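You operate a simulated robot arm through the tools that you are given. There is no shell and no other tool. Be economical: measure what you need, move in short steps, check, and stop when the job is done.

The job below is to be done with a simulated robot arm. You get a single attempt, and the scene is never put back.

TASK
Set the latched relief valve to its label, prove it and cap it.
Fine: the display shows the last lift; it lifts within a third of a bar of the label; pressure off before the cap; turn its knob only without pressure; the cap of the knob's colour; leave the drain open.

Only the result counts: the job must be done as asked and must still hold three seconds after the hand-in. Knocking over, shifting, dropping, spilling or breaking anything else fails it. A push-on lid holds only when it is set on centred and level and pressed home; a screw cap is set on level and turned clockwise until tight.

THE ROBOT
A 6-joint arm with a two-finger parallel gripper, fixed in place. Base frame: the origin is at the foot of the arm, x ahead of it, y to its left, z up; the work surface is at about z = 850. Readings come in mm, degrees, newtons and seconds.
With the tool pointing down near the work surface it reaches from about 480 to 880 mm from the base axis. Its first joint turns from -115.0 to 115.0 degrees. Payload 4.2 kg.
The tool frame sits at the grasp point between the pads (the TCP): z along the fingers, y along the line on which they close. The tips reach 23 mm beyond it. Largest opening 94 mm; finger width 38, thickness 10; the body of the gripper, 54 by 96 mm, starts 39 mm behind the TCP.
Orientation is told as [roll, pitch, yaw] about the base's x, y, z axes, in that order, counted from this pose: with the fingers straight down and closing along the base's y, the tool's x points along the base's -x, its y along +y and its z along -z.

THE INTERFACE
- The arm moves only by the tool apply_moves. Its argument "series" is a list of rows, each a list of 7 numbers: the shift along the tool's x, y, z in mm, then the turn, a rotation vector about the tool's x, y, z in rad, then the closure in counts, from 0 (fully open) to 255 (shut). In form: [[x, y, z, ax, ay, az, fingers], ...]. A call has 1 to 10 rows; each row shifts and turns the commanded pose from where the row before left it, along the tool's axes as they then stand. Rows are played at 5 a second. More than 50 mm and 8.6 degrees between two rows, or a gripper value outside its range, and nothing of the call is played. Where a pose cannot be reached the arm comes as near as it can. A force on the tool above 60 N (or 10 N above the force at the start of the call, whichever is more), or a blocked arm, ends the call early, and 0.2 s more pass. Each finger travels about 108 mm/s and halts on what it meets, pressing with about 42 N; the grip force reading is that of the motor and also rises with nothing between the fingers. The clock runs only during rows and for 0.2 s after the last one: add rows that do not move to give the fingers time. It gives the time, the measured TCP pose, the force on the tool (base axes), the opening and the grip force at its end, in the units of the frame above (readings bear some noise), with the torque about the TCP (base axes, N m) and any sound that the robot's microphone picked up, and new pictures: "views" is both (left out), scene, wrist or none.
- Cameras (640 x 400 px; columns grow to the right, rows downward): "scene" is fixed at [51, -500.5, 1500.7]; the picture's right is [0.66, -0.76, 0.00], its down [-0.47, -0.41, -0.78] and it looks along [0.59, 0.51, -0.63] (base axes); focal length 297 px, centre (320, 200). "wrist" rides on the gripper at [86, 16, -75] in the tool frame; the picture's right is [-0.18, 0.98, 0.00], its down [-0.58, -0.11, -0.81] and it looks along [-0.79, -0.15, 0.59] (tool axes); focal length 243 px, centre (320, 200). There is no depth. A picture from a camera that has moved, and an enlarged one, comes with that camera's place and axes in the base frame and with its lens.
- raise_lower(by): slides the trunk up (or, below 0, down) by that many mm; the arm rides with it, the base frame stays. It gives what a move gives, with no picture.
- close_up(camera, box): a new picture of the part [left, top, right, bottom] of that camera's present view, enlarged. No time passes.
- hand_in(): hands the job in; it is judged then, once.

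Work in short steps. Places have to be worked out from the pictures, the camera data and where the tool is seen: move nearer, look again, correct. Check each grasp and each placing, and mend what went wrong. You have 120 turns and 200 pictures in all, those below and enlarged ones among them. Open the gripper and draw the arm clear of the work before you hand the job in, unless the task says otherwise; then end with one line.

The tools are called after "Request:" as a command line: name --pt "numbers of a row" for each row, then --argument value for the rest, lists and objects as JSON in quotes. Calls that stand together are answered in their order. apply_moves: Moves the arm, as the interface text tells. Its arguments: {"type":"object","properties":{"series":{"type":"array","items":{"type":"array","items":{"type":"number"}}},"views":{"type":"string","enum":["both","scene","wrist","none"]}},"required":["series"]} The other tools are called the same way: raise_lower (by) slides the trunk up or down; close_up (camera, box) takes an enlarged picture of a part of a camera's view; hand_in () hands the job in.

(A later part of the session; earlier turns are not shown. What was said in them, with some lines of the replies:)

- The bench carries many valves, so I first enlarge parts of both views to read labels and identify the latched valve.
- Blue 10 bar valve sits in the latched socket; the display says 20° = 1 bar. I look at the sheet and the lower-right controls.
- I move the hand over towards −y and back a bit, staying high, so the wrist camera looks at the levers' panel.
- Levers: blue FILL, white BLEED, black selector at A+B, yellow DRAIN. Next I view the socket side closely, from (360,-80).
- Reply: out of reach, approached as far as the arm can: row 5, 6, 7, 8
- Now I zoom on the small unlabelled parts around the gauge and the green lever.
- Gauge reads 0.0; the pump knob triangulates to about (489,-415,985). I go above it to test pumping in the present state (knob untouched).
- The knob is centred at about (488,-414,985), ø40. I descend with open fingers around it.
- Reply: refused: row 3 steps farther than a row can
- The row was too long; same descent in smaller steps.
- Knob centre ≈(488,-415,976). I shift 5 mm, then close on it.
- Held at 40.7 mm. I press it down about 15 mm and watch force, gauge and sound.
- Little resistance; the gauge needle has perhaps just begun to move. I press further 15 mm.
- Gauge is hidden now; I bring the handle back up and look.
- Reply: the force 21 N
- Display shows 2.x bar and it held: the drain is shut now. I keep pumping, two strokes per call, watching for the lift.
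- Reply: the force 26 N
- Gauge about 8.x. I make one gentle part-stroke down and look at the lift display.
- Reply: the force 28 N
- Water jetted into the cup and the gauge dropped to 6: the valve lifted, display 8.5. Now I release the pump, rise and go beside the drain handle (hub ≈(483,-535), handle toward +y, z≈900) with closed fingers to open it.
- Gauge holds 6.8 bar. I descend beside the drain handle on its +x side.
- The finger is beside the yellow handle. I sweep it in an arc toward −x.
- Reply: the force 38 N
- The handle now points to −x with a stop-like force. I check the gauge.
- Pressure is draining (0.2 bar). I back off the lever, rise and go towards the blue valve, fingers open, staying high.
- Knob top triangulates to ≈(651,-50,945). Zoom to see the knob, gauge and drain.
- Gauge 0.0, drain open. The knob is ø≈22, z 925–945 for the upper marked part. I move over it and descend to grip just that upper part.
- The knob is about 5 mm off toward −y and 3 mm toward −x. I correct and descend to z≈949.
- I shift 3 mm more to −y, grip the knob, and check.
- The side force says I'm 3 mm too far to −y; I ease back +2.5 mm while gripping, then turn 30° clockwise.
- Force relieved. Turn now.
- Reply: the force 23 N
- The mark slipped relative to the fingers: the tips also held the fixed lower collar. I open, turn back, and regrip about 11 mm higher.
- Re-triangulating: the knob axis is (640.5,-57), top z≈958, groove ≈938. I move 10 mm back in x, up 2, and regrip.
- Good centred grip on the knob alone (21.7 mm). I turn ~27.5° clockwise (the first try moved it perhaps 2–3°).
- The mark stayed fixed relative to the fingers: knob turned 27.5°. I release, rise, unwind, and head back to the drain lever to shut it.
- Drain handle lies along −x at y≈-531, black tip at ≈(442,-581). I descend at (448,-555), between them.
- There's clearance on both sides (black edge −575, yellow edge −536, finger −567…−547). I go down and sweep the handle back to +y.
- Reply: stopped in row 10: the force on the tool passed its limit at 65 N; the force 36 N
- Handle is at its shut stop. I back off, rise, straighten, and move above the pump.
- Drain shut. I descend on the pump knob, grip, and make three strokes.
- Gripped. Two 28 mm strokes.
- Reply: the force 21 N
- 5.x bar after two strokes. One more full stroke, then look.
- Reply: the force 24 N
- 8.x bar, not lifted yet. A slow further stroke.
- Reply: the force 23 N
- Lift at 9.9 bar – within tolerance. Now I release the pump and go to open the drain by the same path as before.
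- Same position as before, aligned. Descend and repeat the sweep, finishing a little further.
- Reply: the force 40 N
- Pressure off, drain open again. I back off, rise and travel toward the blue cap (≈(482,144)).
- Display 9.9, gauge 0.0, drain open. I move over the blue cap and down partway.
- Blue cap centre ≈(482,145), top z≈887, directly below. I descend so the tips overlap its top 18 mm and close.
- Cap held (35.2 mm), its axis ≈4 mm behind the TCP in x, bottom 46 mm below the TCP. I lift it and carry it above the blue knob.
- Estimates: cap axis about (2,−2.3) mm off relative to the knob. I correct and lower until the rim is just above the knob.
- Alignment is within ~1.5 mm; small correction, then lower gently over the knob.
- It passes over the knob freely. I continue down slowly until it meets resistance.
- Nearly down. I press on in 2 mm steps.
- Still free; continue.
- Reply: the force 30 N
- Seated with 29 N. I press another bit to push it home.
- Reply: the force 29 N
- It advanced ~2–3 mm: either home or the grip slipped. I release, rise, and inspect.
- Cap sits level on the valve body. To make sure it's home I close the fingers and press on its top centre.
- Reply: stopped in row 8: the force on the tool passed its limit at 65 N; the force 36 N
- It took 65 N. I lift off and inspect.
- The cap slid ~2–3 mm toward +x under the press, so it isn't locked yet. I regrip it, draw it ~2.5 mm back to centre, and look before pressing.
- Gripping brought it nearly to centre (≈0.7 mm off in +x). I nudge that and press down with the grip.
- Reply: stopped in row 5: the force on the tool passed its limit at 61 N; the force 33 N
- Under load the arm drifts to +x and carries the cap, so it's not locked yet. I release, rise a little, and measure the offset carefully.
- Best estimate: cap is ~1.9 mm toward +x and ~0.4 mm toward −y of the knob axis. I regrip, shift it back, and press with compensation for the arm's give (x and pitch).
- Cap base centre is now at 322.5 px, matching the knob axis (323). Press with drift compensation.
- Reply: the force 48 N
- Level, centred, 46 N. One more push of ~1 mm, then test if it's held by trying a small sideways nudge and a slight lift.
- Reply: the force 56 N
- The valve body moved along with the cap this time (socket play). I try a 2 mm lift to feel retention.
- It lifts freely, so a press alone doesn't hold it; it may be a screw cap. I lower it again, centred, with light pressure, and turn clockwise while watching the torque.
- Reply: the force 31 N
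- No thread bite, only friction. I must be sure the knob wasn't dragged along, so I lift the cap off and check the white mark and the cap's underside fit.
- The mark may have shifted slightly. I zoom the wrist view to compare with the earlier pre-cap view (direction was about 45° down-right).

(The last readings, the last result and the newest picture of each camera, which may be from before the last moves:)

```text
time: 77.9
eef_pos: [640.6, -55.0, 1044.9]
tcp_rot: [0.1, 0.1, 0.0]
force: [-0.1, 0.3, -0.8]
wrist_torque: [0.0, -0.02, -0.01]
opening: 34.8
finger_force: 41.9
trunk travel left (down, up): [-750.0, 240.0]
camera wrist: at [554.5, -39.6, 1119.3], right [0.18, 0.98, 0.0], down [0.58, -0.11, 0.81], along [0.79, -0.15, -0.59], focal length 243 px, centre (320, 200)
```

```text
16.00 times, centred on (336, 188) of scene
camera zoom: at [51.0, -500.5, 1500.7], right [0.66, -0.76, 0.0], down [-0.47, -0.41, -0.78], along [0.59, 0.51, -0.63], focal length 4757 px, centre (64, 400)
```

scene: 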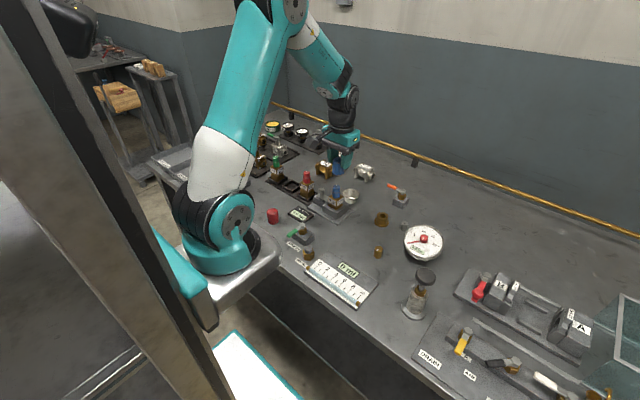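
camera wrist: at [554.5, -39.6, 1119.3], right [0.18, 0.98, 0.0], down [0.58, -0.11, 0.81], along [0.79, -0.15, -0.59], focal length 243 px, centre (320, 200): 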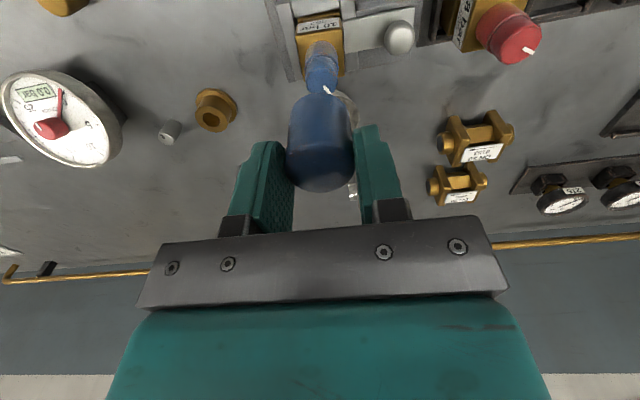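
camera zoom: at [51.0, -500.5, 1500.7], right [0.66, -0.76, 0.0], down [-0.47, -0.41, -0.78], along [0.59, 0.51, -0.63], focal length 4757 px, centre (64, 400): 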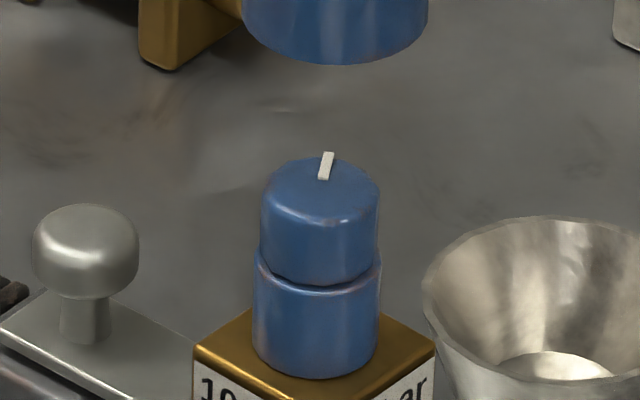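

The mark direction matches the earlier one: the knob didn't turn. Possibly the cap had clicked on and my pull broke it loose, so I'll seat it again, press home, release without pulling, then test gently by a small twist. First lower to just above the seat.

Request:
apply_moves --pt "0 0 25 0 0 0 180" --pt "0 0 25 0 0 0 180" --pt "0 0 24 0 0 0 180" --pt "0 0 0 0 0 0 180" --views "wrist"

Request:
close_up --camera "scene" --box '[324, 178, 348, 208]'

Request:
close_up --camera "wrist" --box '[260, 60, 380, 200]'

```text
time: 78.9
eef_pos: [641.0, -55.6, 970.1]
tcp_rot: [-0.1, 0.1, 0.0]
force: [0.4, 0.4, -0.4]
wrist_torque: [0.02, -0.01, 0.0]
opening: 34.9
finger_force: 42.1
trunk travel left (down, up): [-750.0, 240.0]
camera wrist: at [555.3, -38.9, 1045.1], right [0.18, 0.98, 0.0], down [0.58, -0.11, 0.81], along [0.79, -0.15, -0.59], focal length 243 px, centre (320, 200)
```

wrist: 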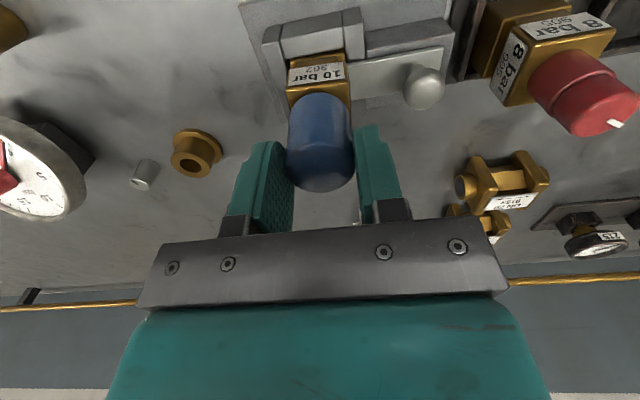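

```text
13.33 times, centred on (336, 193) of scene
camera zoom: at [51.0, -500.5, 1500.7], right [0.66, -0.76, 0.0], down [-0.47, -0.41, -0.78], along [0.59, 0.51, -0.63], focal length 3964 px, centre (107, 293)
```

zoom: 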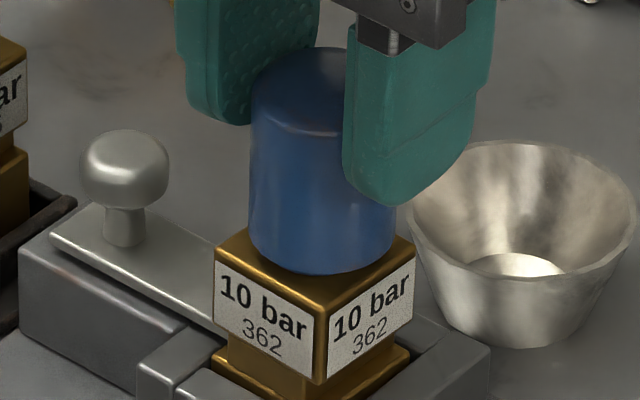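

```text
2.86 times, centred on (320, 130) of wrist
camera zoom: at [555.3, -38.9, 1045.1], right [0.18, 0.98, 0.0], down [0.58, -0.11, 0.81], along [0.79, -0.15, -0.59], focal length 693 px, centre (320, 400)
```

zoom: 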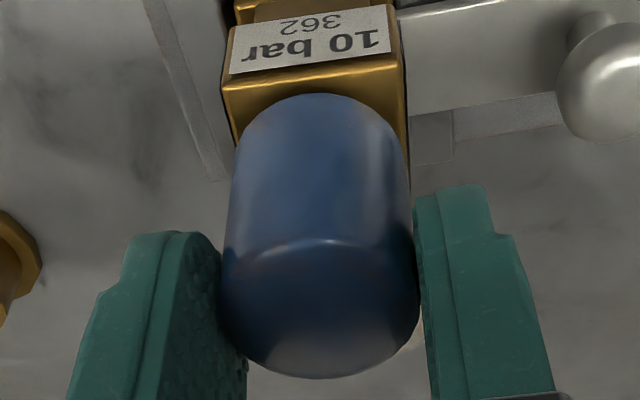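

Offset now ≈ +2.2 mm in x, +0.3 in y. I correct, lower, press with compensation to ~55 N, unload by the exact reverse, then open.

Request:
apply_moves --pt "2.2 -0.3 0 0 0 0 180" --pt "0 0 2 0 0 0 180" --pt "0 0 1 0 0 0 180" --views "none"

Request:
close_up --camera "scene" --box '[324, 178, 348, 208]'

```text
time: 79.7
eef_pos: [637.5, -54.8, 969.0]
tcp_rot: [0.0, -0.1, 0.0]
force: [1.6, 0.2, 0.3]
wrist_torque: [0.05, -0.07, -0.03]
opening: 34.9
finger_force: 41.4
trunk travel left (down, up): [-750.0, 240.0]
```

```text
13.33 times, centred on (336, 193) of scene
camera zoom: at [51.0, -500.5, 1500.7], right [0.66, -0.76, 0.0], down [-0.47, -0.41, -0.78], along [0.59, 0.51, -0.63], focal length 3964 px, centre (107, 293)
```

zoom: 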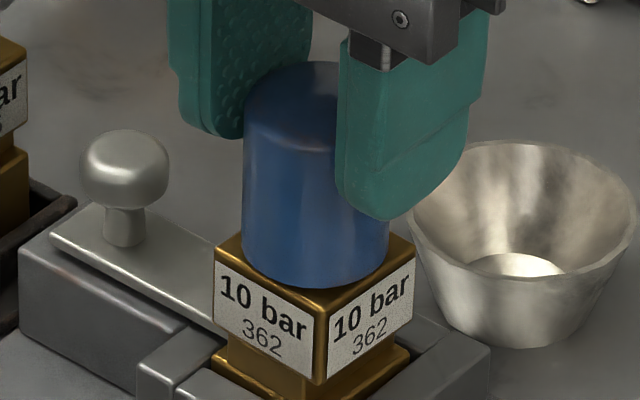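

Cap base centre 315.5 px vs knob ≈316. Press.

Request:
apply_moves --pt "0 0 1 0 0 0 180" --pt "0 0 1 0 0 0 180" --pt "0.4 0 1 0 0.002 0 180" --pt "0.4 0 1 0 0.003 0 180" --pt "0.4 0 1 0 0.003 0 180" --pt "0.3 0 0.8 0 0.002 0 180" --pt "0 0 0 0 0 0 180" --views "none"

Request:
close_up --camera "scene" --box '[324, 178, 348, 208]'

```text
time: 81.3
eef_pos: [638.2, -55.2, 964.7]
tcp_rot: [-0.1, 0.2, -0.1]
force: [13.4, -2.9, 50.3]
wrist_torque: [-0.11, -0.38, 0.09]
opening: 34.5
finger_force: 41.8
trunk travel left (down, up): [-750.0, 240.0]
```

```text
13.33 times, centred on (336, 193) of scene
camera zoom: at [51.0, -500.5, 1500.7], right [0.66, -0.76, 0.0], down [-0.47, -0.41, -0.78], along [0.59, 0.51, -0.63], focal length 3964 px, centre (107, 293)
```

zoom: 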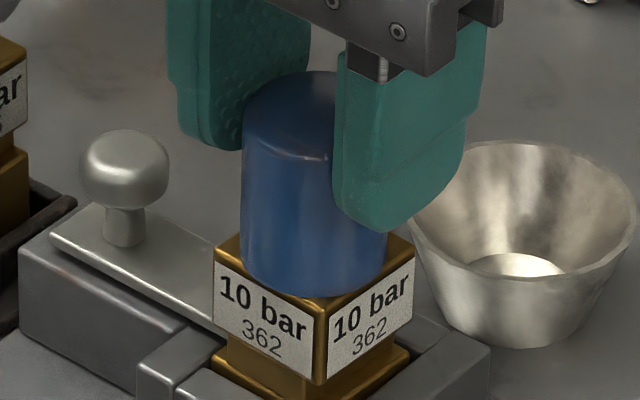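

The rim now sits visibly lower (297 vs 290 px): it seems to have gone home. I unload by the reverse path and do a small twist test.

Request:
apply_moves --pt "-0.3 0 -0.8 0 -0.002 0 180" --pt "-0.4 0 -1 0 -0.003 0 180" --pt "-0.4 0 -1 0 -0.003 0 180" --pt "-0.4 0 -1 0 -0.002 0 180" --views "none"

Request:
apply_moves --pt "0 0 0 0 0 0.05 180" --pt "0 0 0 0 0 0.05 180" --views "none"

Request:
close_up --camera "scene" --box '[324, 178, 348, 208]'

```text
time: 82.3
eef_pos: [637.6, -54.5, 965.3]
tcp_rot: [0.1, 0.2, 0.0]
force: [10.1, -2.7, 22.3]
wrist_torque: [-0.24, -0.31, 0.17]
opening: 34.6
finger_force: 41.7
trunk travel left (down, up): [-750.0, 240.0]
```

```text
time: 82.9
eef_pos: [637.1, -54.7, 966.0]
tcp_rot: [0.0, 0.2, -5.6]
force: [4.0, 1.8, 15.0]
wrist_torque: [0.08, -0.07, 0.05]
opening: 34.8
finger_force: 42.2
trunk travel left (down, up): [-750.0, 240.0]
```

```text
13.33 times, centred on (336, 193) of scene
camera zoom: at [51.0, -500.5, 1500.7], right [0.66, -0.76, 0.0], down [-0.47, -0.41, -0.78], along [0.59, 0.51, -0.63], focal length 3964 px, centre (107, 293)
```

zoom: 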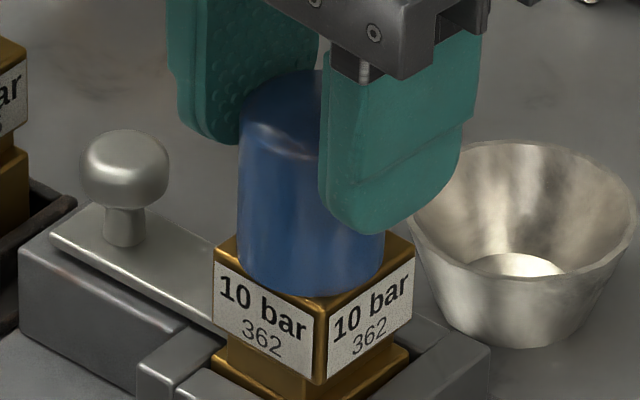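

The twist is free and I'm unsure about x-centring, so I release, rise, and swing the hand +90° to view cap and valve along y with the wrist camera.

Request:
apply_moves --pt "0 0 0 0 0 0 110" --pt "0 0 0 0 0 0 110" --pt "0 0 -25 0 0 0 110" --pt "0 0 -25 0 0 -0.14 110" --pt "0 0 0 0 0 -0.14 110" --pt "0 0 0 0 0 -0.14 110" --pt "0 0 0 0 0 -0.14 110" --pt "0 0 0 0 0 -0.14 110" --pt "0 0 0 0 0 -0.14 110" --pt "0 0 0 0 0 -0.14 110" --views "none"

Request:
apply_moves --pt "0 0 0 0 0 -0.14 110" --pt "0 0 0 0 0 -0.14 110" --pt "0 0 0 0 0 -0.14 110" --pt "0 0 0 0 0 -0.14 110" --pt "0 0 0 0 0 -0.131 110" --pt "0 0 0 0 0 0 110" --views "wrist"

Request:
close_up --camera "wrist" --box '[260, 10, 380, 130]'

Request:
close_up --camera "scene" --box '[324, 178, 348, 208]'

```text
time: 85.1
eef_pos: [638.7, -55.3, 1014.7]
tcp_rot: [0.0, 0.1, 50.5]
force: [-0.8, 0.5, -1.1]
wrist_torque: [0.04, 0.03, -0.01]
opening: 53.3
finger_force: 0.1
trunk travel left (down, up): [-750.0, 240.0]
```

```text
time: 86.5
eef_pos: [640.0, -55.9, 1015.8]
tcp_rot: [0.1, 0.0, 90.1]
force: [0.8, 0.2, -0.6]
wrist_torque: [-0.04, 0.03, 0.0]
opening: 53.3
finger_force: 0.1
trunk travel left (down, up): [-750.0, 240.0]
camera wrist: at [622.6, -141.9, 1090.1], right [-0.98, 0.18, 0.0], down [0.11, 0.58, 0.81], along [0.15, 0.79, -0.59], focal length 243 px, centre (320, 200)
```

wrist: 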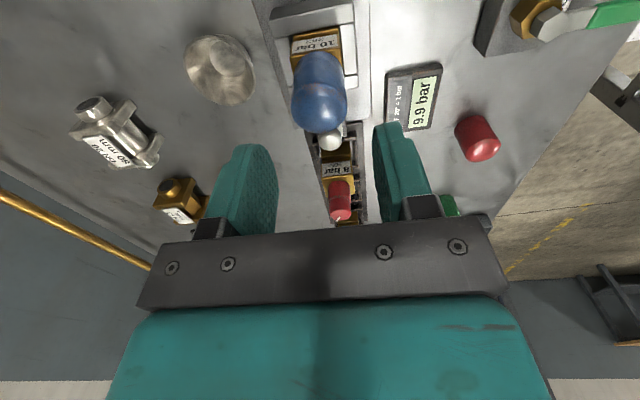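

```text
3.33 times, centred on (320, 70) of wrist
camera zoom: at [622.6, -141.9, 1090.1], right [-0.98, 0.18, 0.0], down [0.11, 0.58, 0.81], along [0.15, 0.79, -0.59], focal length 809 px, centre (320, 633)
```

zoom: 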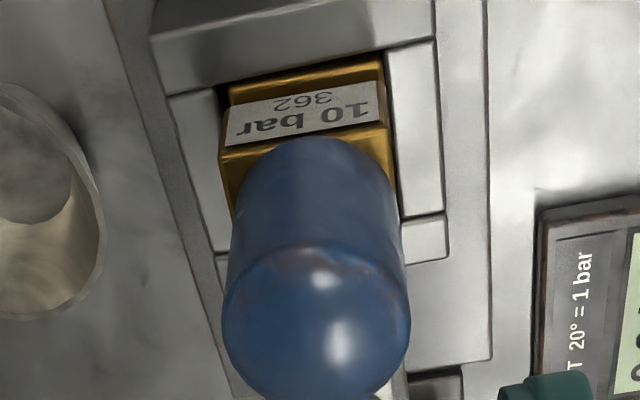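

```text
13.33 times, centred on (336, 193) of scene
camera zoom: at [51.0, -500.5, 1500.7], right [0.66, -0.76, 0.0], down [-0.47, -0.41, -0.78], along [0.59, 0.51, -0.63], focal length 3964 px, centre (107, 293)
```

zoom: 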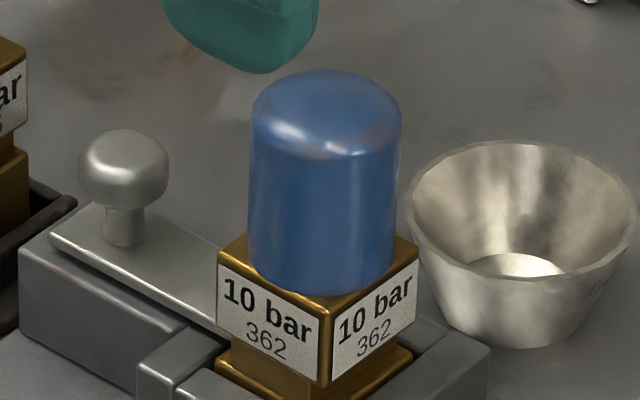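

From the side the cap looks centred within ~0.7 mm and level. I close the fingers and press straight on its top with drift compensation.

Request:
apply_moves --pt "0 0 0 0 0 0 255" --pt "0 0 0 0 0 0 255" --pt "0 0 15 0 0 0 255" --pt "0 0 12 0 0 0 255" --pt "0 0 2 0 0 0 255" --pt "0 0 1.5 0 0 0 255" --views "none"

```text
time: 87.9
eef_pos: [636.9, -56.5, 985.7]
tcp_rot: [0.0, 0.0, 90.0]
force: [0.0, -0.1, 9.6]
wrist_torque: [-0.02, 0.07, -0.03]
opening: 0.0
finger_force: 42.0
trunk travel left (down, up): [-750.0, 240.0]
```

Contact at z≈985.7 with 9.6 N. Now press in compensated steps.

Request:
apply_moves --pt "0 0.4 1 -0.0025 0 0 255" --pt "0 0.4 1 -0.0025 0 0 255" --pt "0 0.4 1 -0.0025 0 0 255" --pt "0 0.4 1 -0.0025 0 0 255" --views "none"

Request:
close_up --camera "scene" --box '[324, 178, 348, 208]'

```text
time: 89.0
eef_pos: [638.3, -55.1, 986.5]
tcp_rot: [-0.2, -0.1, 89.9]
force: [-4.5, 4.2, 28.3]
wrist_torque: [0.15, 0.16, 0.02]
opening: 0.3
finger_force: 42.5
trunk travel left (down, up): [-750.0, 240.0]
stopped in row 4: the force on the tool passed its limit at 61 N (the readings are from after the stop); the commanded pose is now the measured one
```

```text
13.33 times, centred on (336, 193) of scene
camera zoom: at [51.0, -500.5, 1500.7], right [0.66, -0.76, 0.0], down [-0.47, -0.41, -0.78], along [0.59, 0.51, -0.63], focal length 3964 px, centre (107, 293)
```

zoom: 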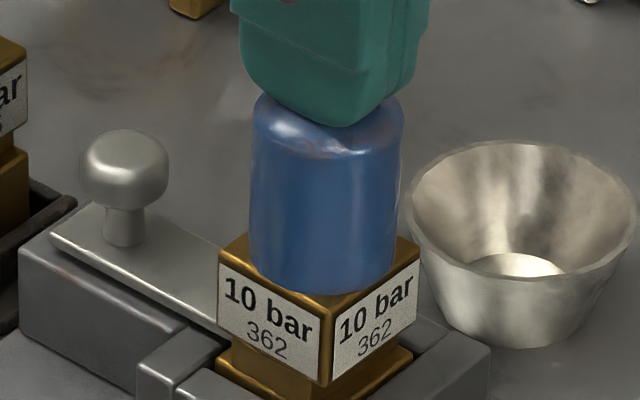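

Pure 61 N press, cap stayed centred and didn't move further. Now I grip it from this orientation and try turning clockwise over a large angle, in case it's threaded.

Request:
apply_moves --pt "0 0 -15 0.003 0 0 255" --pt "0 0 0 0 0 0 110" --pt "0 0 0 0 0 0 110" --pt "0 -1 17 0 0 0 110" --pt "0 0 17 0 0 0 110" --pt "0 0 0 0 0 0 180" --pt "0 0 0 0 0 0 180" --pt "0 0 0 0 0 0 180" --views "none"

Request:
close_up --camera "scene" --box '[324, 178, 348, 208]'

```text
time: 90.8
eef_pos: [639.5, -58.4, 966.2]
tcp_rot: [-0.2, 0.1, 89.9]
force: [0.2, -0.3, -0.4]
wrist_torque: [0.03, 0.05, -0.02]
opening: 34.4
finger_force: 42.2
trunk travel left (down, up): [-750.0, 240.0]
```

```text
13.33 times, centred on (336, 193) of scene
camera zoom: at [51.0, -500.5, 1500.7], right [0.66, -0.76, 0.0], down [-0.47, -0.41, -0.78], along [0.59, 0.51, -0.63], focal length 3964 px, centre (107, 293)
```

zoom: 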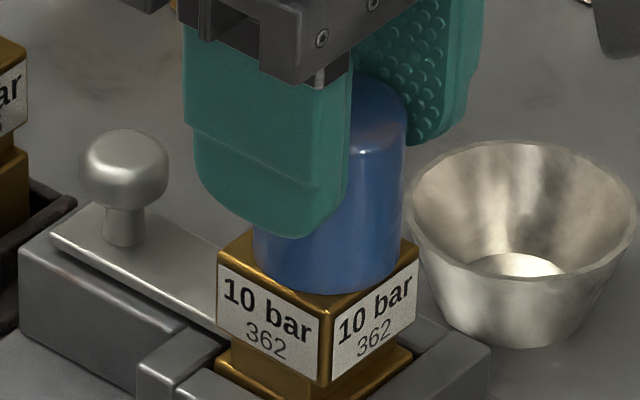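

Gripping shifted the cap ~2 mm in +x; I recentre (TCP +2 in y while open, then −2 in x gripped), press lightly and turn clockwise.

Request:
apply_moves --pt "0 0 0 0 0 0 130" --pt "-2 0 0 0 0 0 130" --pt "0 0 0 0 0 0 180" --pt "0 0 0 0 0 0 180" --pt "0 2 0 0 0 0 180" --pt "0 0 1.5 0 0 0 180" --views "none"

Request:
apply_moves --pt "0 0 0 0 0 0.14 180" --pt "0 0 0 0 0 0.14 180" --pt "0 0 0 0 0 0.14 180" --pt "0 0 0 0 0 0.14 180" --pt "0 0 0 0 0 0.14 180" --pt "0 0 0 0 0 0.14 180" --pt "0 0 0 0 0 0.14 180" --pt "0 0 0 0 0 0.14 180" --views "none"

Request:
close_up --camera "scene" --box '[324, 178, 348, 208]'

```text
time: 92.2
eef_pos: [638.9, -55.5, 964.3]
tcp_rot: [-0.2, 0.0, 89.9]
force: [-0.3, -2.9, 14.4]
wrist_torque: [-0.2, 0.22, -0.02]
opening: 34.3
finger_force: 41.6
trunk travel left (down, up): [-750.0, 240.0]
```

```text
time: 94.0
eef_pos: [637.1, -54.7, 963.1]
tcp_rot: [-0.1, -0.4, 25.7]
force: [10.3, 3.7, 21.8]
wrist_torque: [0.24, -0.4, 0.16]
opening: 34.0
finger_force: 42.0
trunk travel left (down, up): [-750.0, 240.0]
```

```text
13.33 times, centred on (336, 193) of scene
camera zoom: at [51.0, -500.5, 1500.7], right [0.66, -0.76, 0.0], down [-0.47, -0.41, -0.78], along [0.59, 0.51, -0.63], focal length 3964 px, centre (107, 293)
```

zoom: 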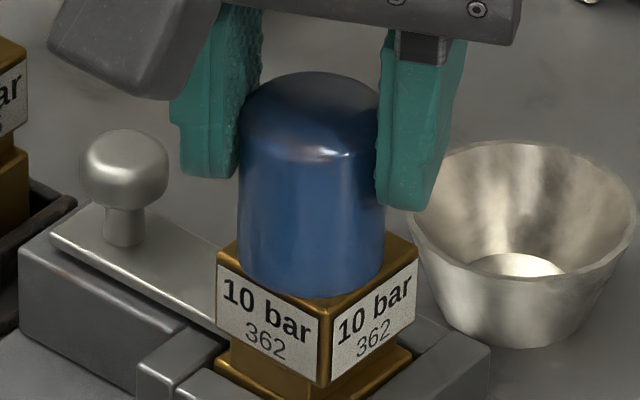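

No bite after 64°, and the cap drifted left in its slack. I recentre it (+1.7 mm in x) and continue clockwise.

Request:
apply_moves --pt "-1.8 -0.8 0 0 0 0 180" --pt "0 0 0 0 0 0.14 180" --pt "0 0 0 0 0 0.14 180" --pt "0 0 0 0 0 0.14 180" --pt "0 0 0 0 0 0.14 180" --pt "0 0 0 0 0 0.14 180" --pt "0 0 0 0 0 0.14 180" --pt "0 0 0 0 0 0.14 180" --pt "0 0 0 0 0 0.14 180" --pt "0 0 0 0 0 0.14 180" --views "none"

Request:
close_up --camera "scene" --box '[324, 178, 348, 208]'

```text
time: 96.2
eef_pos: [640.3, -55.6, 964.7]
tcp_rot: [0.1, -0.2, -46.6]
force: [-1.0, -1.5, 17.6]
wrist_torque: [-0.04, 0.11, 0.12]
opening: 33.8
finger_force: 41.9
trunk travel left (down, up): [-750.0, 240.0]
```

```text
13.33 times, centred on (336, 193) of scene
camera zoom: at [51.0, -500.5, 1500.7], right [0.66, -0.76, 0.0], down [-0.47, -0.41, -0.78], along [0.59, 0.51, -0.63], focal length 3964 px, centre (107, 293)
```

zoom: 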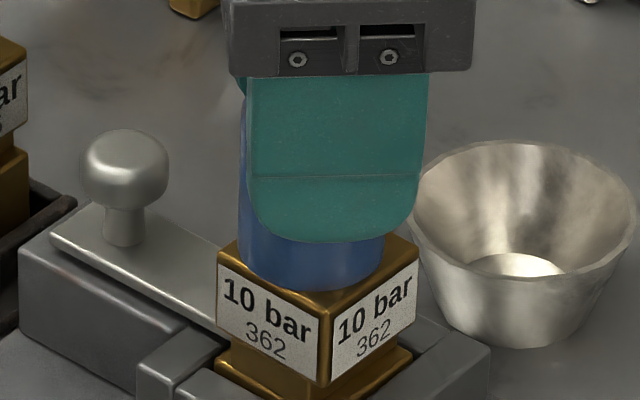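

Still only friction torque (0.12 Nm). I check whether it resists a 3 mm lift.

Request:
apply_moves --pt "0 0 -2 0 0 0 180" --pt "0 0 -1.5 0 0 0 180" --pt "0 0 -1.5 0 0 0 180" --views "wrist"

Request:
close_up --camera "scene" --box '[324, 178, 348, 208]'

```text
time: 97.0
eef_pos: [640.1, -55.7, 967.3]
tcp_rot: [0.0, 0.0, -46.4]
force: [0.2, 0.2, -0.4]
wrist_torque: [0.01, 0.02, 0.03]
opening: 34.3
finger_force: 41.8
trunk travel left (down, up): [-750.0, 240.0]
camera wrist: at [592.4, 18.6, 1042.3], right [0.84, 0.54, 0.0], down [0.32, -0.5, 0.81], along [0.44, -0.68, -0.59], focal length 243 px, centre (320, 200)
```

wrist: 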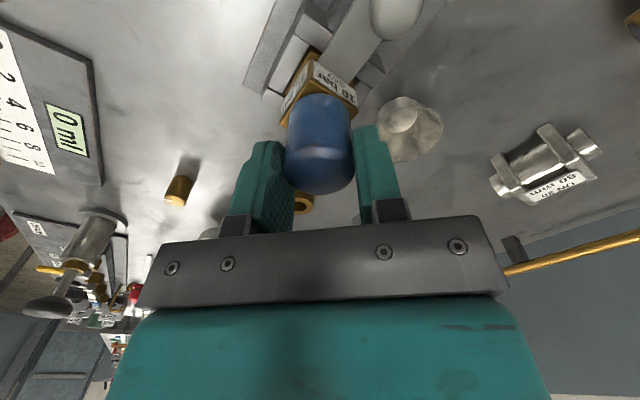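

```text
13.33 times, centred on (336, 193) of scene
camera zoom: at [51.0, -500.5, 1500.7], right [0.66, -0.76, 0.0], down [-0.47, -0.41, -0.78], along [0.59, 0.51, -0.63], focal length 3964 px, centre (107, 293)
```

zoom: 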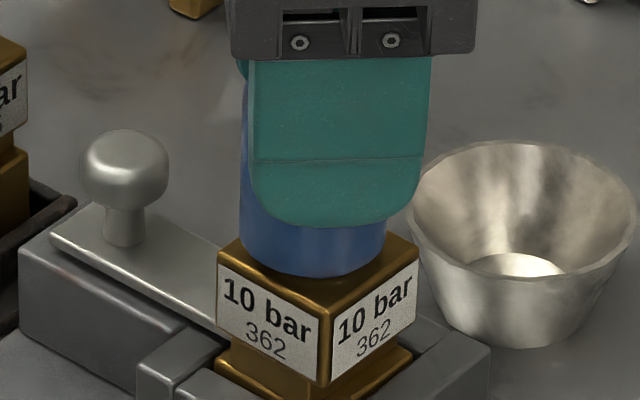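

It lifts freely: the cap evidently is a loose cover that just sits over the knob. I lift it off once more to verify the knob mark after all that turning, unwinding the wrist above.

Request:
apply_moves --pt "0 0 -25 0 0 0 180" --pt "0 0 -25 0 0 0 180" --pt "0 0 -25 0 0 -0.14 180" --pt "0 0 0 0 0 -0.14 180" --pt "0 0 0 0 0 -0.14 180" --pt "0 0 0 0 0 -0.14 180" --pt "0 0 0 0 0 -0.14 180" --pt "0 0 0 0 0 -0.11 180" --views "none"

Request:
close_up --camera "scene" --box '[330, 180, 342, 195]'

Request:
close_up --camera "wrist" --box '[280, 30, 370, 110]'

```text
time: 98.8
eef_pos: [640.8, -55.2, 1043.9]
tcp_rot: [0.0, 0.0, 0.2]
force: [0.6, 0.7, -0.4]
wrist_torque: [0.0, -0.01, 0.03]
opening: 34.1
finger_force: 42.2
trunk travel left (down, up): [-750.0, 240.0]
```

```text
16.00 times, centred on (336, 188) of scene
camera zoom: at [51.0, -500.5, 1500.7], right [0.66, -0.76, 0.0], down [-0.47, -0.41, -0.78], along [0.59, 0.51, -0.63], focal length 4757 px, centre (64, 400)
```

zoom: 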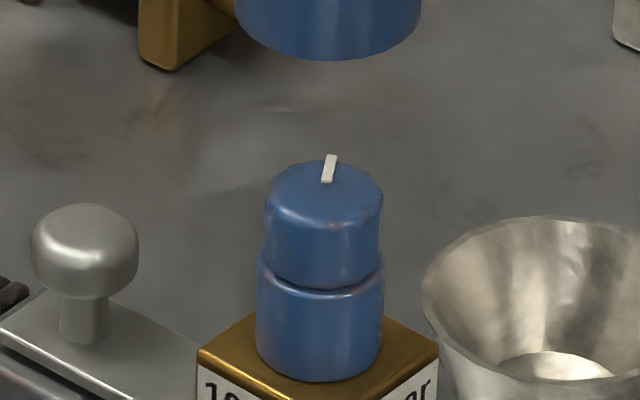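

```text
5.00 times, centred on (325, 70) of wrist
camera zoom: at [554.0, -38.7, 1118.0], right [0.18, 0.98, 0.0], down [0.58, -0.11, 0.81], along [0.79, -0.15, -0.59], focal length 1213 px, centre (295, 850)
```

zoom: 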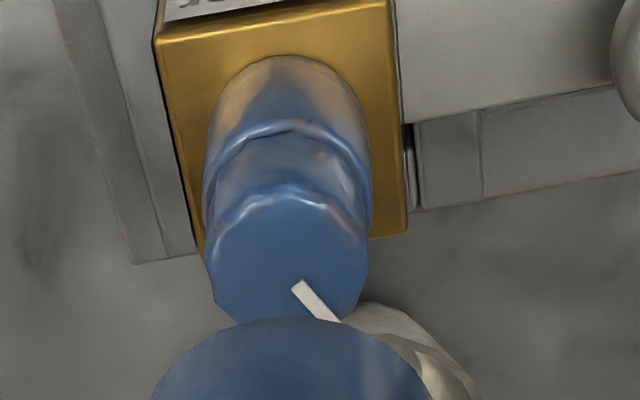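

The mark is unchanged (setting safe). I lower the cap again to just above its seat and find the true centre by feel: ±3.5 mm probes in y and x reading side forces.

Request:
apply_moves --pt "0 0 25 0 0 0 180" --pt "0 0 25 0 0 0 180" --pt "0 0 23 0 0 0 180" --pt "0 3.5 0 0 0 0 180" --views "none"

Request:
apply_moves --pt "0 -3.5 0 0 0 0 180" --pt "0 -3.5 0 0 0 0 180" --views "none"

Request:
apply_moves --pt "0 3.5 0 0 0 0 180" --pt "3.5 0 0 0 0 0 180" --views "none"

Request:
apply_moves --pt "-3.5 0 0 0 0 0 180" --pt "-3.5 0 0 0 0 0 180" --views "none"

```text
time: 99.8
eef_pos: [640.5, -52.4, 970.6]
tcp_rot: [0.0, -0.1, 0.0]
force: [0.8, -1.9, 1.1]
wrist_torque: [-0.07, 0.02, 0.02]
opening: 34.0
finger_force: 41.4
trunk travel left (down, up): [-750.0, 240.0]
```

```text
time: 100.5
eef_pos: [639.4, -57.8, 970.7]
tcp_rot: [0.1, -0.1, 0.0]
force: [0.4, 1.4, -0.7]
wrist_torque: [0.07, 0.02, 0.0]
opening: 34.4
finger_force: 41.9
trunk travel left (down, up): [-750.0, 240.0]
```

```text
time: 101.0
eef_pos: [636.6, -55.8, 972.0]
tcp_rot: [0.0, -0.2, 0.0]
force: [2.4, 0.6, 1.0]
wrist_torque: [-0.01, -0.14, 0.02]
opening: 34.1
finger_force: 41.9
trunk travel left (down, up): [-750.0, 240.0]
```

```text
time: 101.7
eef_pos: [643.0, -55.3, 969.3]
tcp_rot: [0.0, -0.1, 0.0]
force: [-0.9, 0.3, -0.1]
wrist_torque: [0.0, 0.07, -0.01]
opening: 34.2
finger_force: 42.3
trunk travel left (down, up): [-750.0, 240.0]
```

Side forces nearly symmetric: y is centred; x centre about +0.5 of the start. I set that, then seat and press with compensation.

Request:
apply_moves --pt "3 0 0 0 0 0 180" --pt "0 0 2 0 0 0 180" --pt "0 0 2 0 0 0 180" --pt "0.3 0 1 0 0.002 0 180" --pt "0.4 0 1 0 0.003 0 180" --pt "0.4 0 1 0 0.003 0 180" --pt "0.4 0 1 0 0.002 0 180" --views "none"

Request:
close_up --camera "scene" --box '[324, 178, 348, 208]'

```text
time: 103.2
eef_pos: [639.9, -54.4, 963.7]
tcp_rot: [0.0, 0.1, -0.1]
force: [0.5, -3.3, 18.6]
wrist_torque: [-0.16, -0.26, -0.04]
opening: 33.9
finger_force: 42.1
trunk travel left (down, up): [-750.0, 240.0]
```

```text
13.33 times, centred on (336, 193) of scene
camera zoom: at [51.0, -500.5, 1500.7], right [0.66, -0.76, 0.0], down [-0.47, -0.41, -0.78], along [0.59, 0.51, -0.63], focal length 3964 px, centre (107, 293)
```

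zoom: 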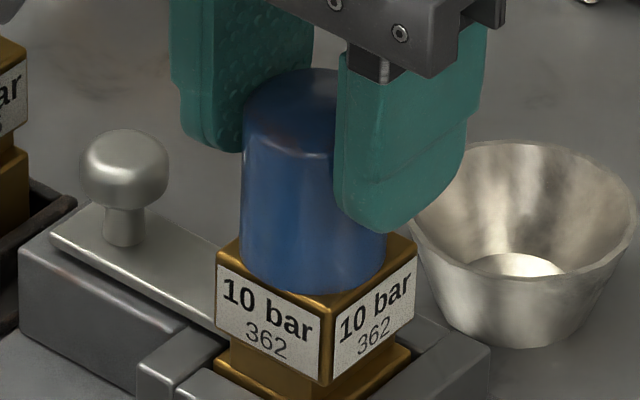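

18.6 N, near centre. I press on to ~50 N.

Request:
apply_moves --pt "0 0 1 0 0.001 0 180" --pt "0 0 1 0 0.001 0 180" --pt "0 0 1 0 0.001 0 180" --pt "0 0 0 0 0 0 180" --views "none"

Request:
apply_moves --pt "0 0 -2 0 -0.004 0 180" --pt "0 0 -2 0 -0.004 0 180" --pt "0 0 -1.5 0 -0.004 0 180" --pt "0 0 0 0 0 0 110" --pt "0 0 0 0 0 0 110" --pt "0 0 -25 0 0 0 110" --pt "0 0 -25 0 0 0 110" --views "wrist"

Request:
close_up --camera "scene" --box '[324, 178, 348, 208]'

Request:
close_up --camera "wrist" --box '[260, 10, 400, 140]'

```text
time: 104.2
eef_pos: [638.6, -54.2, 960.7]
tcp_rot: [0.0, 0.4, 0.0]
force: [7.0, -2.9, 37.7]
wrist_torque: [-0.06, -0.15, -0.01]
opening: 34.1
finger_force: 41.9
trunk travel left (down, up): [-750.0, 240.0]
```

```text
time: 105.8
eef_pos: [638.9, -56.3, 1014.1]
tcp_rot: [0.1, -0.1, 0.1]
force: [1.0, -0.4, 0.4]
wrist_torque: [-0.01, -0.01, 0.02]
opening: 53.5
finger_force: 0.0
trunk travel left (down, up): [-750.0, 240.0]
camera wrist: at [552.9, -39.6, 1089.1], right [0.18, 0.98, 0.0], down [0.58, -0.11, 0.81], along [0.79, -0.15, -0.59], focal length 243 px, centre (320, 200)
```

wrist: 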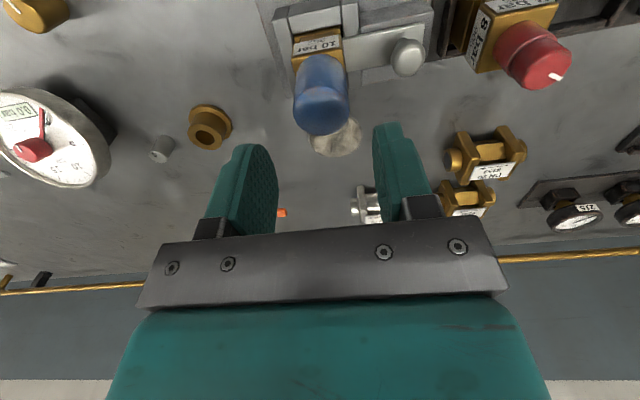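

```text
13.33 times, centred on (336, 193) of scene
camera zoom: at [51.0, -500.5, 1500.7], right [0.66, -0.76, 0.0], down [-0.47, -0.41, -0.78], along [0.59, 0.51, -0.63], focal length 3964 px, centre (107, 293)
```

zoom: 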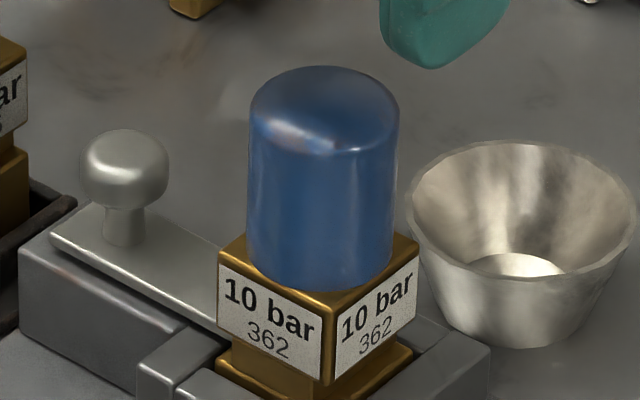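

```text
3.08 times, centred on (330, 75) of wrist
camera zoom: at [552.9, -39.6, 1089.1], right [0.18, 0.98, 0.0], down [0.58, -0.11, 0.81], along [0.79, -0.15, -0.59], focal length 746 px, centre (289, 585)
```

zoom: 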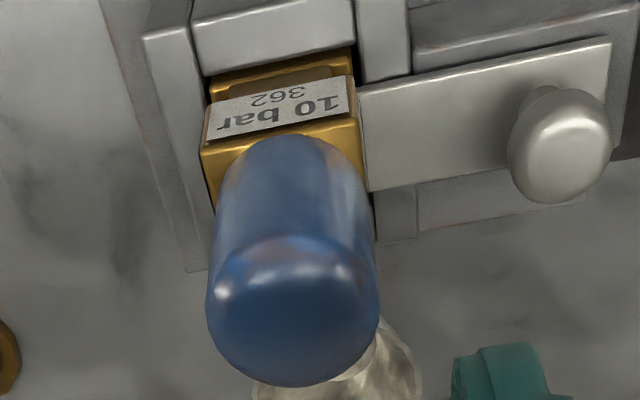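

Cap is now centred (320 vs ~320 px) and level on the body. A final straight press on top with closed fingers, compensated.

Request:
apply_moves --pt "-1 0.5 0 0 0 0 255" --pt "0 0 0 0 0 0 255" --pt "0 0 14 0 0 0 255" --pt "0 0 12 0 0 0 255" --pt "0 0 2.5 0 0 0 255" --pt "0.4 0 1 0 0.002 0 255" --pt "0.4 0 1 0 0.003 0 255" --pt "0.4 0 1 0 0.003 0 255" --views "none"

Request:
close_up --camera "scene" --box '[324, 178, 348, 208]'

```text
time: 107.7
eef_pos: [640.0, -54.4, 984.8]
tcp_rot: [0.0, -0.2, -0.1]
force: [7.1, -2.6, 36.2]
wrist_torque: [-0.1, -0.24, 0.01]
opening: 0.3
finger_force: 42.2
trunk travel left (down, up): [-750.0, 240.0]
```

```text
13.33 times, centred on (336, 193) of scene
camera zoom: at [51.0, -500.5, 1500.7], right [0.66, -0.76, 0.0], down [-0.47, -0.41, -0.78], along [0.59, 0.51, -0.63], focal length 3964 px, centre (107, 293)
```

zoom: 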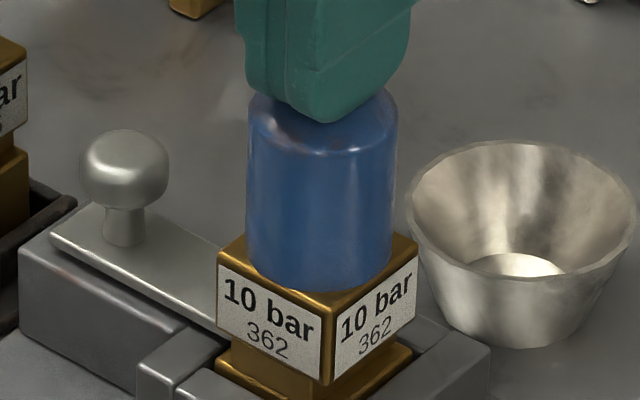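

36 N, cap unmoved. A bit more, then unload and draw clear.

Request:
apply_moves --pt "0.2 0 1 0 0.002 0 255" --pt "0.1 0 0.6 0 0.001 0 255" --views "none"

Request:
apply_moves --pt "-0.4 0 -1.6 0 -0.003 0 255" --pt "-0.8 0 -3 0 -0.008 0 255" --pt "0 0 -30 0 0 0 255" --pt "0 0 -45 0 0 0 255" --pt "0 0 -45 0 0 0 0" --pt "0 0 -45 0 0 0 0" --pt "0 0 0 0 0 0 0" --views "both"

Request:
close_up --camera "scene" --box '[290, 170, 370, 235]'

Request:
close_up --camera "scene" --box '[390, 220, 480, 370]'

```text
time: 108.2
eef_pos: [640.0, -55.6, 985.9]
tcp_rot: [0.0, 0.0, 0.0]
force: [10.4, -2.8, 55.4]
wrist_torque: [-0.1, -0.39, 0.02]
opening: 0.2
finger_force: 42.0
trunk travel left (down, up): [-750.0, 240.0]
```

```text
time: 109.8
eef_pos: [638.6, -54.8, 1150.8]
tcp_rot: [0.0, 0.0, 0.0]
force: [0.6, 0.2, -0.7]
wrist_torque: [-0.03, 0.01, 0.0]
opening: 94.2
finger_force: 0.1
trunk travel left (down, up): [-750.0, 240.0]
camera wrist: at [552.7, -38.2, 1225.2], right [0.18, 0.98, 0.0], down [0.58, -0.11, 0.81], along [0.79, -0.15, -0.59], focal length 243 px, centre (320, 200)
```

scene: 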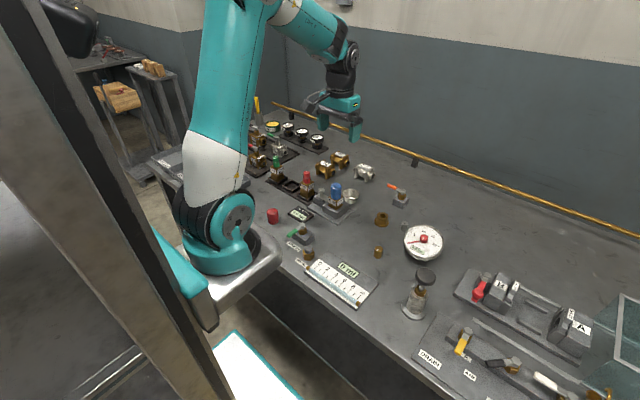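
wrist: 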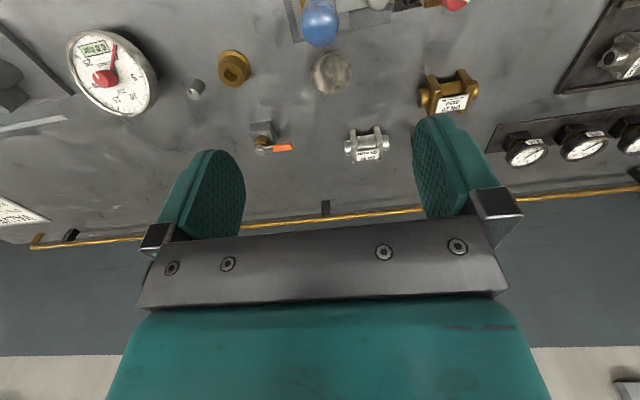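

```text
6.15 times, centred on (330, 202) of scene
camera zoom: at [51.0, -500.5, 1500.7], right [0.66, -0.76, 0.0], down [-0.47, -0.41, -0.78], along [0.59, 0.51, -0.63], focal length 1830 px, centre (258, 185)
```

zoom: 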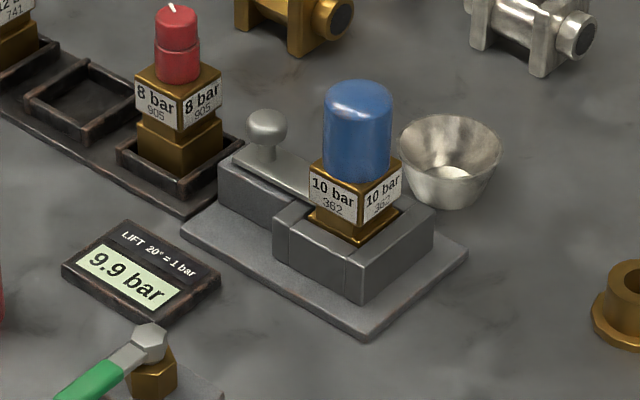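

```text
2.67 times, centred on (435, 295) of scene
camera zoom: at [51.0, -500.5, 1500.7], right [0.66, -0.76, 0.0], down [-0.47, -0.41, -0.78], along [0.59, 0.51, -0.63], focal length 793 px, centre (13, -53)
```

zoom: 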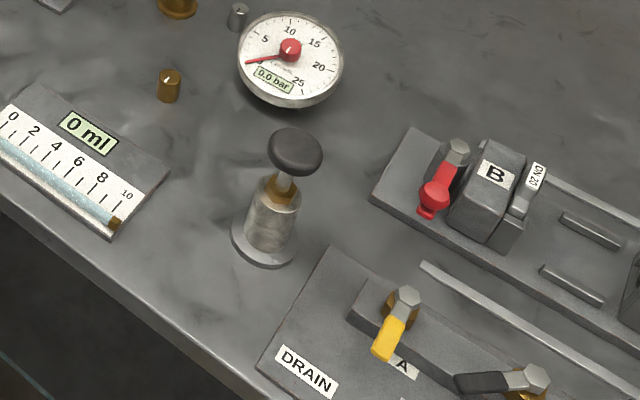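

Display 9.9 bar, gauge 0.0, drain open, blue cap seated level, gripper open and clear. I hand in.

Request:
hand_in

```text
The job is handed in.
```

I set the 10 bar relief valve, proved it at 9.9 bar and drained the pressure to 0.0 bar. I left the drain open, with the blue cap seated level and pressed down to about 55 N. The cap never clicked or gripped and lifted off freely when I tested it earlier, so it may only be resting on the valve.
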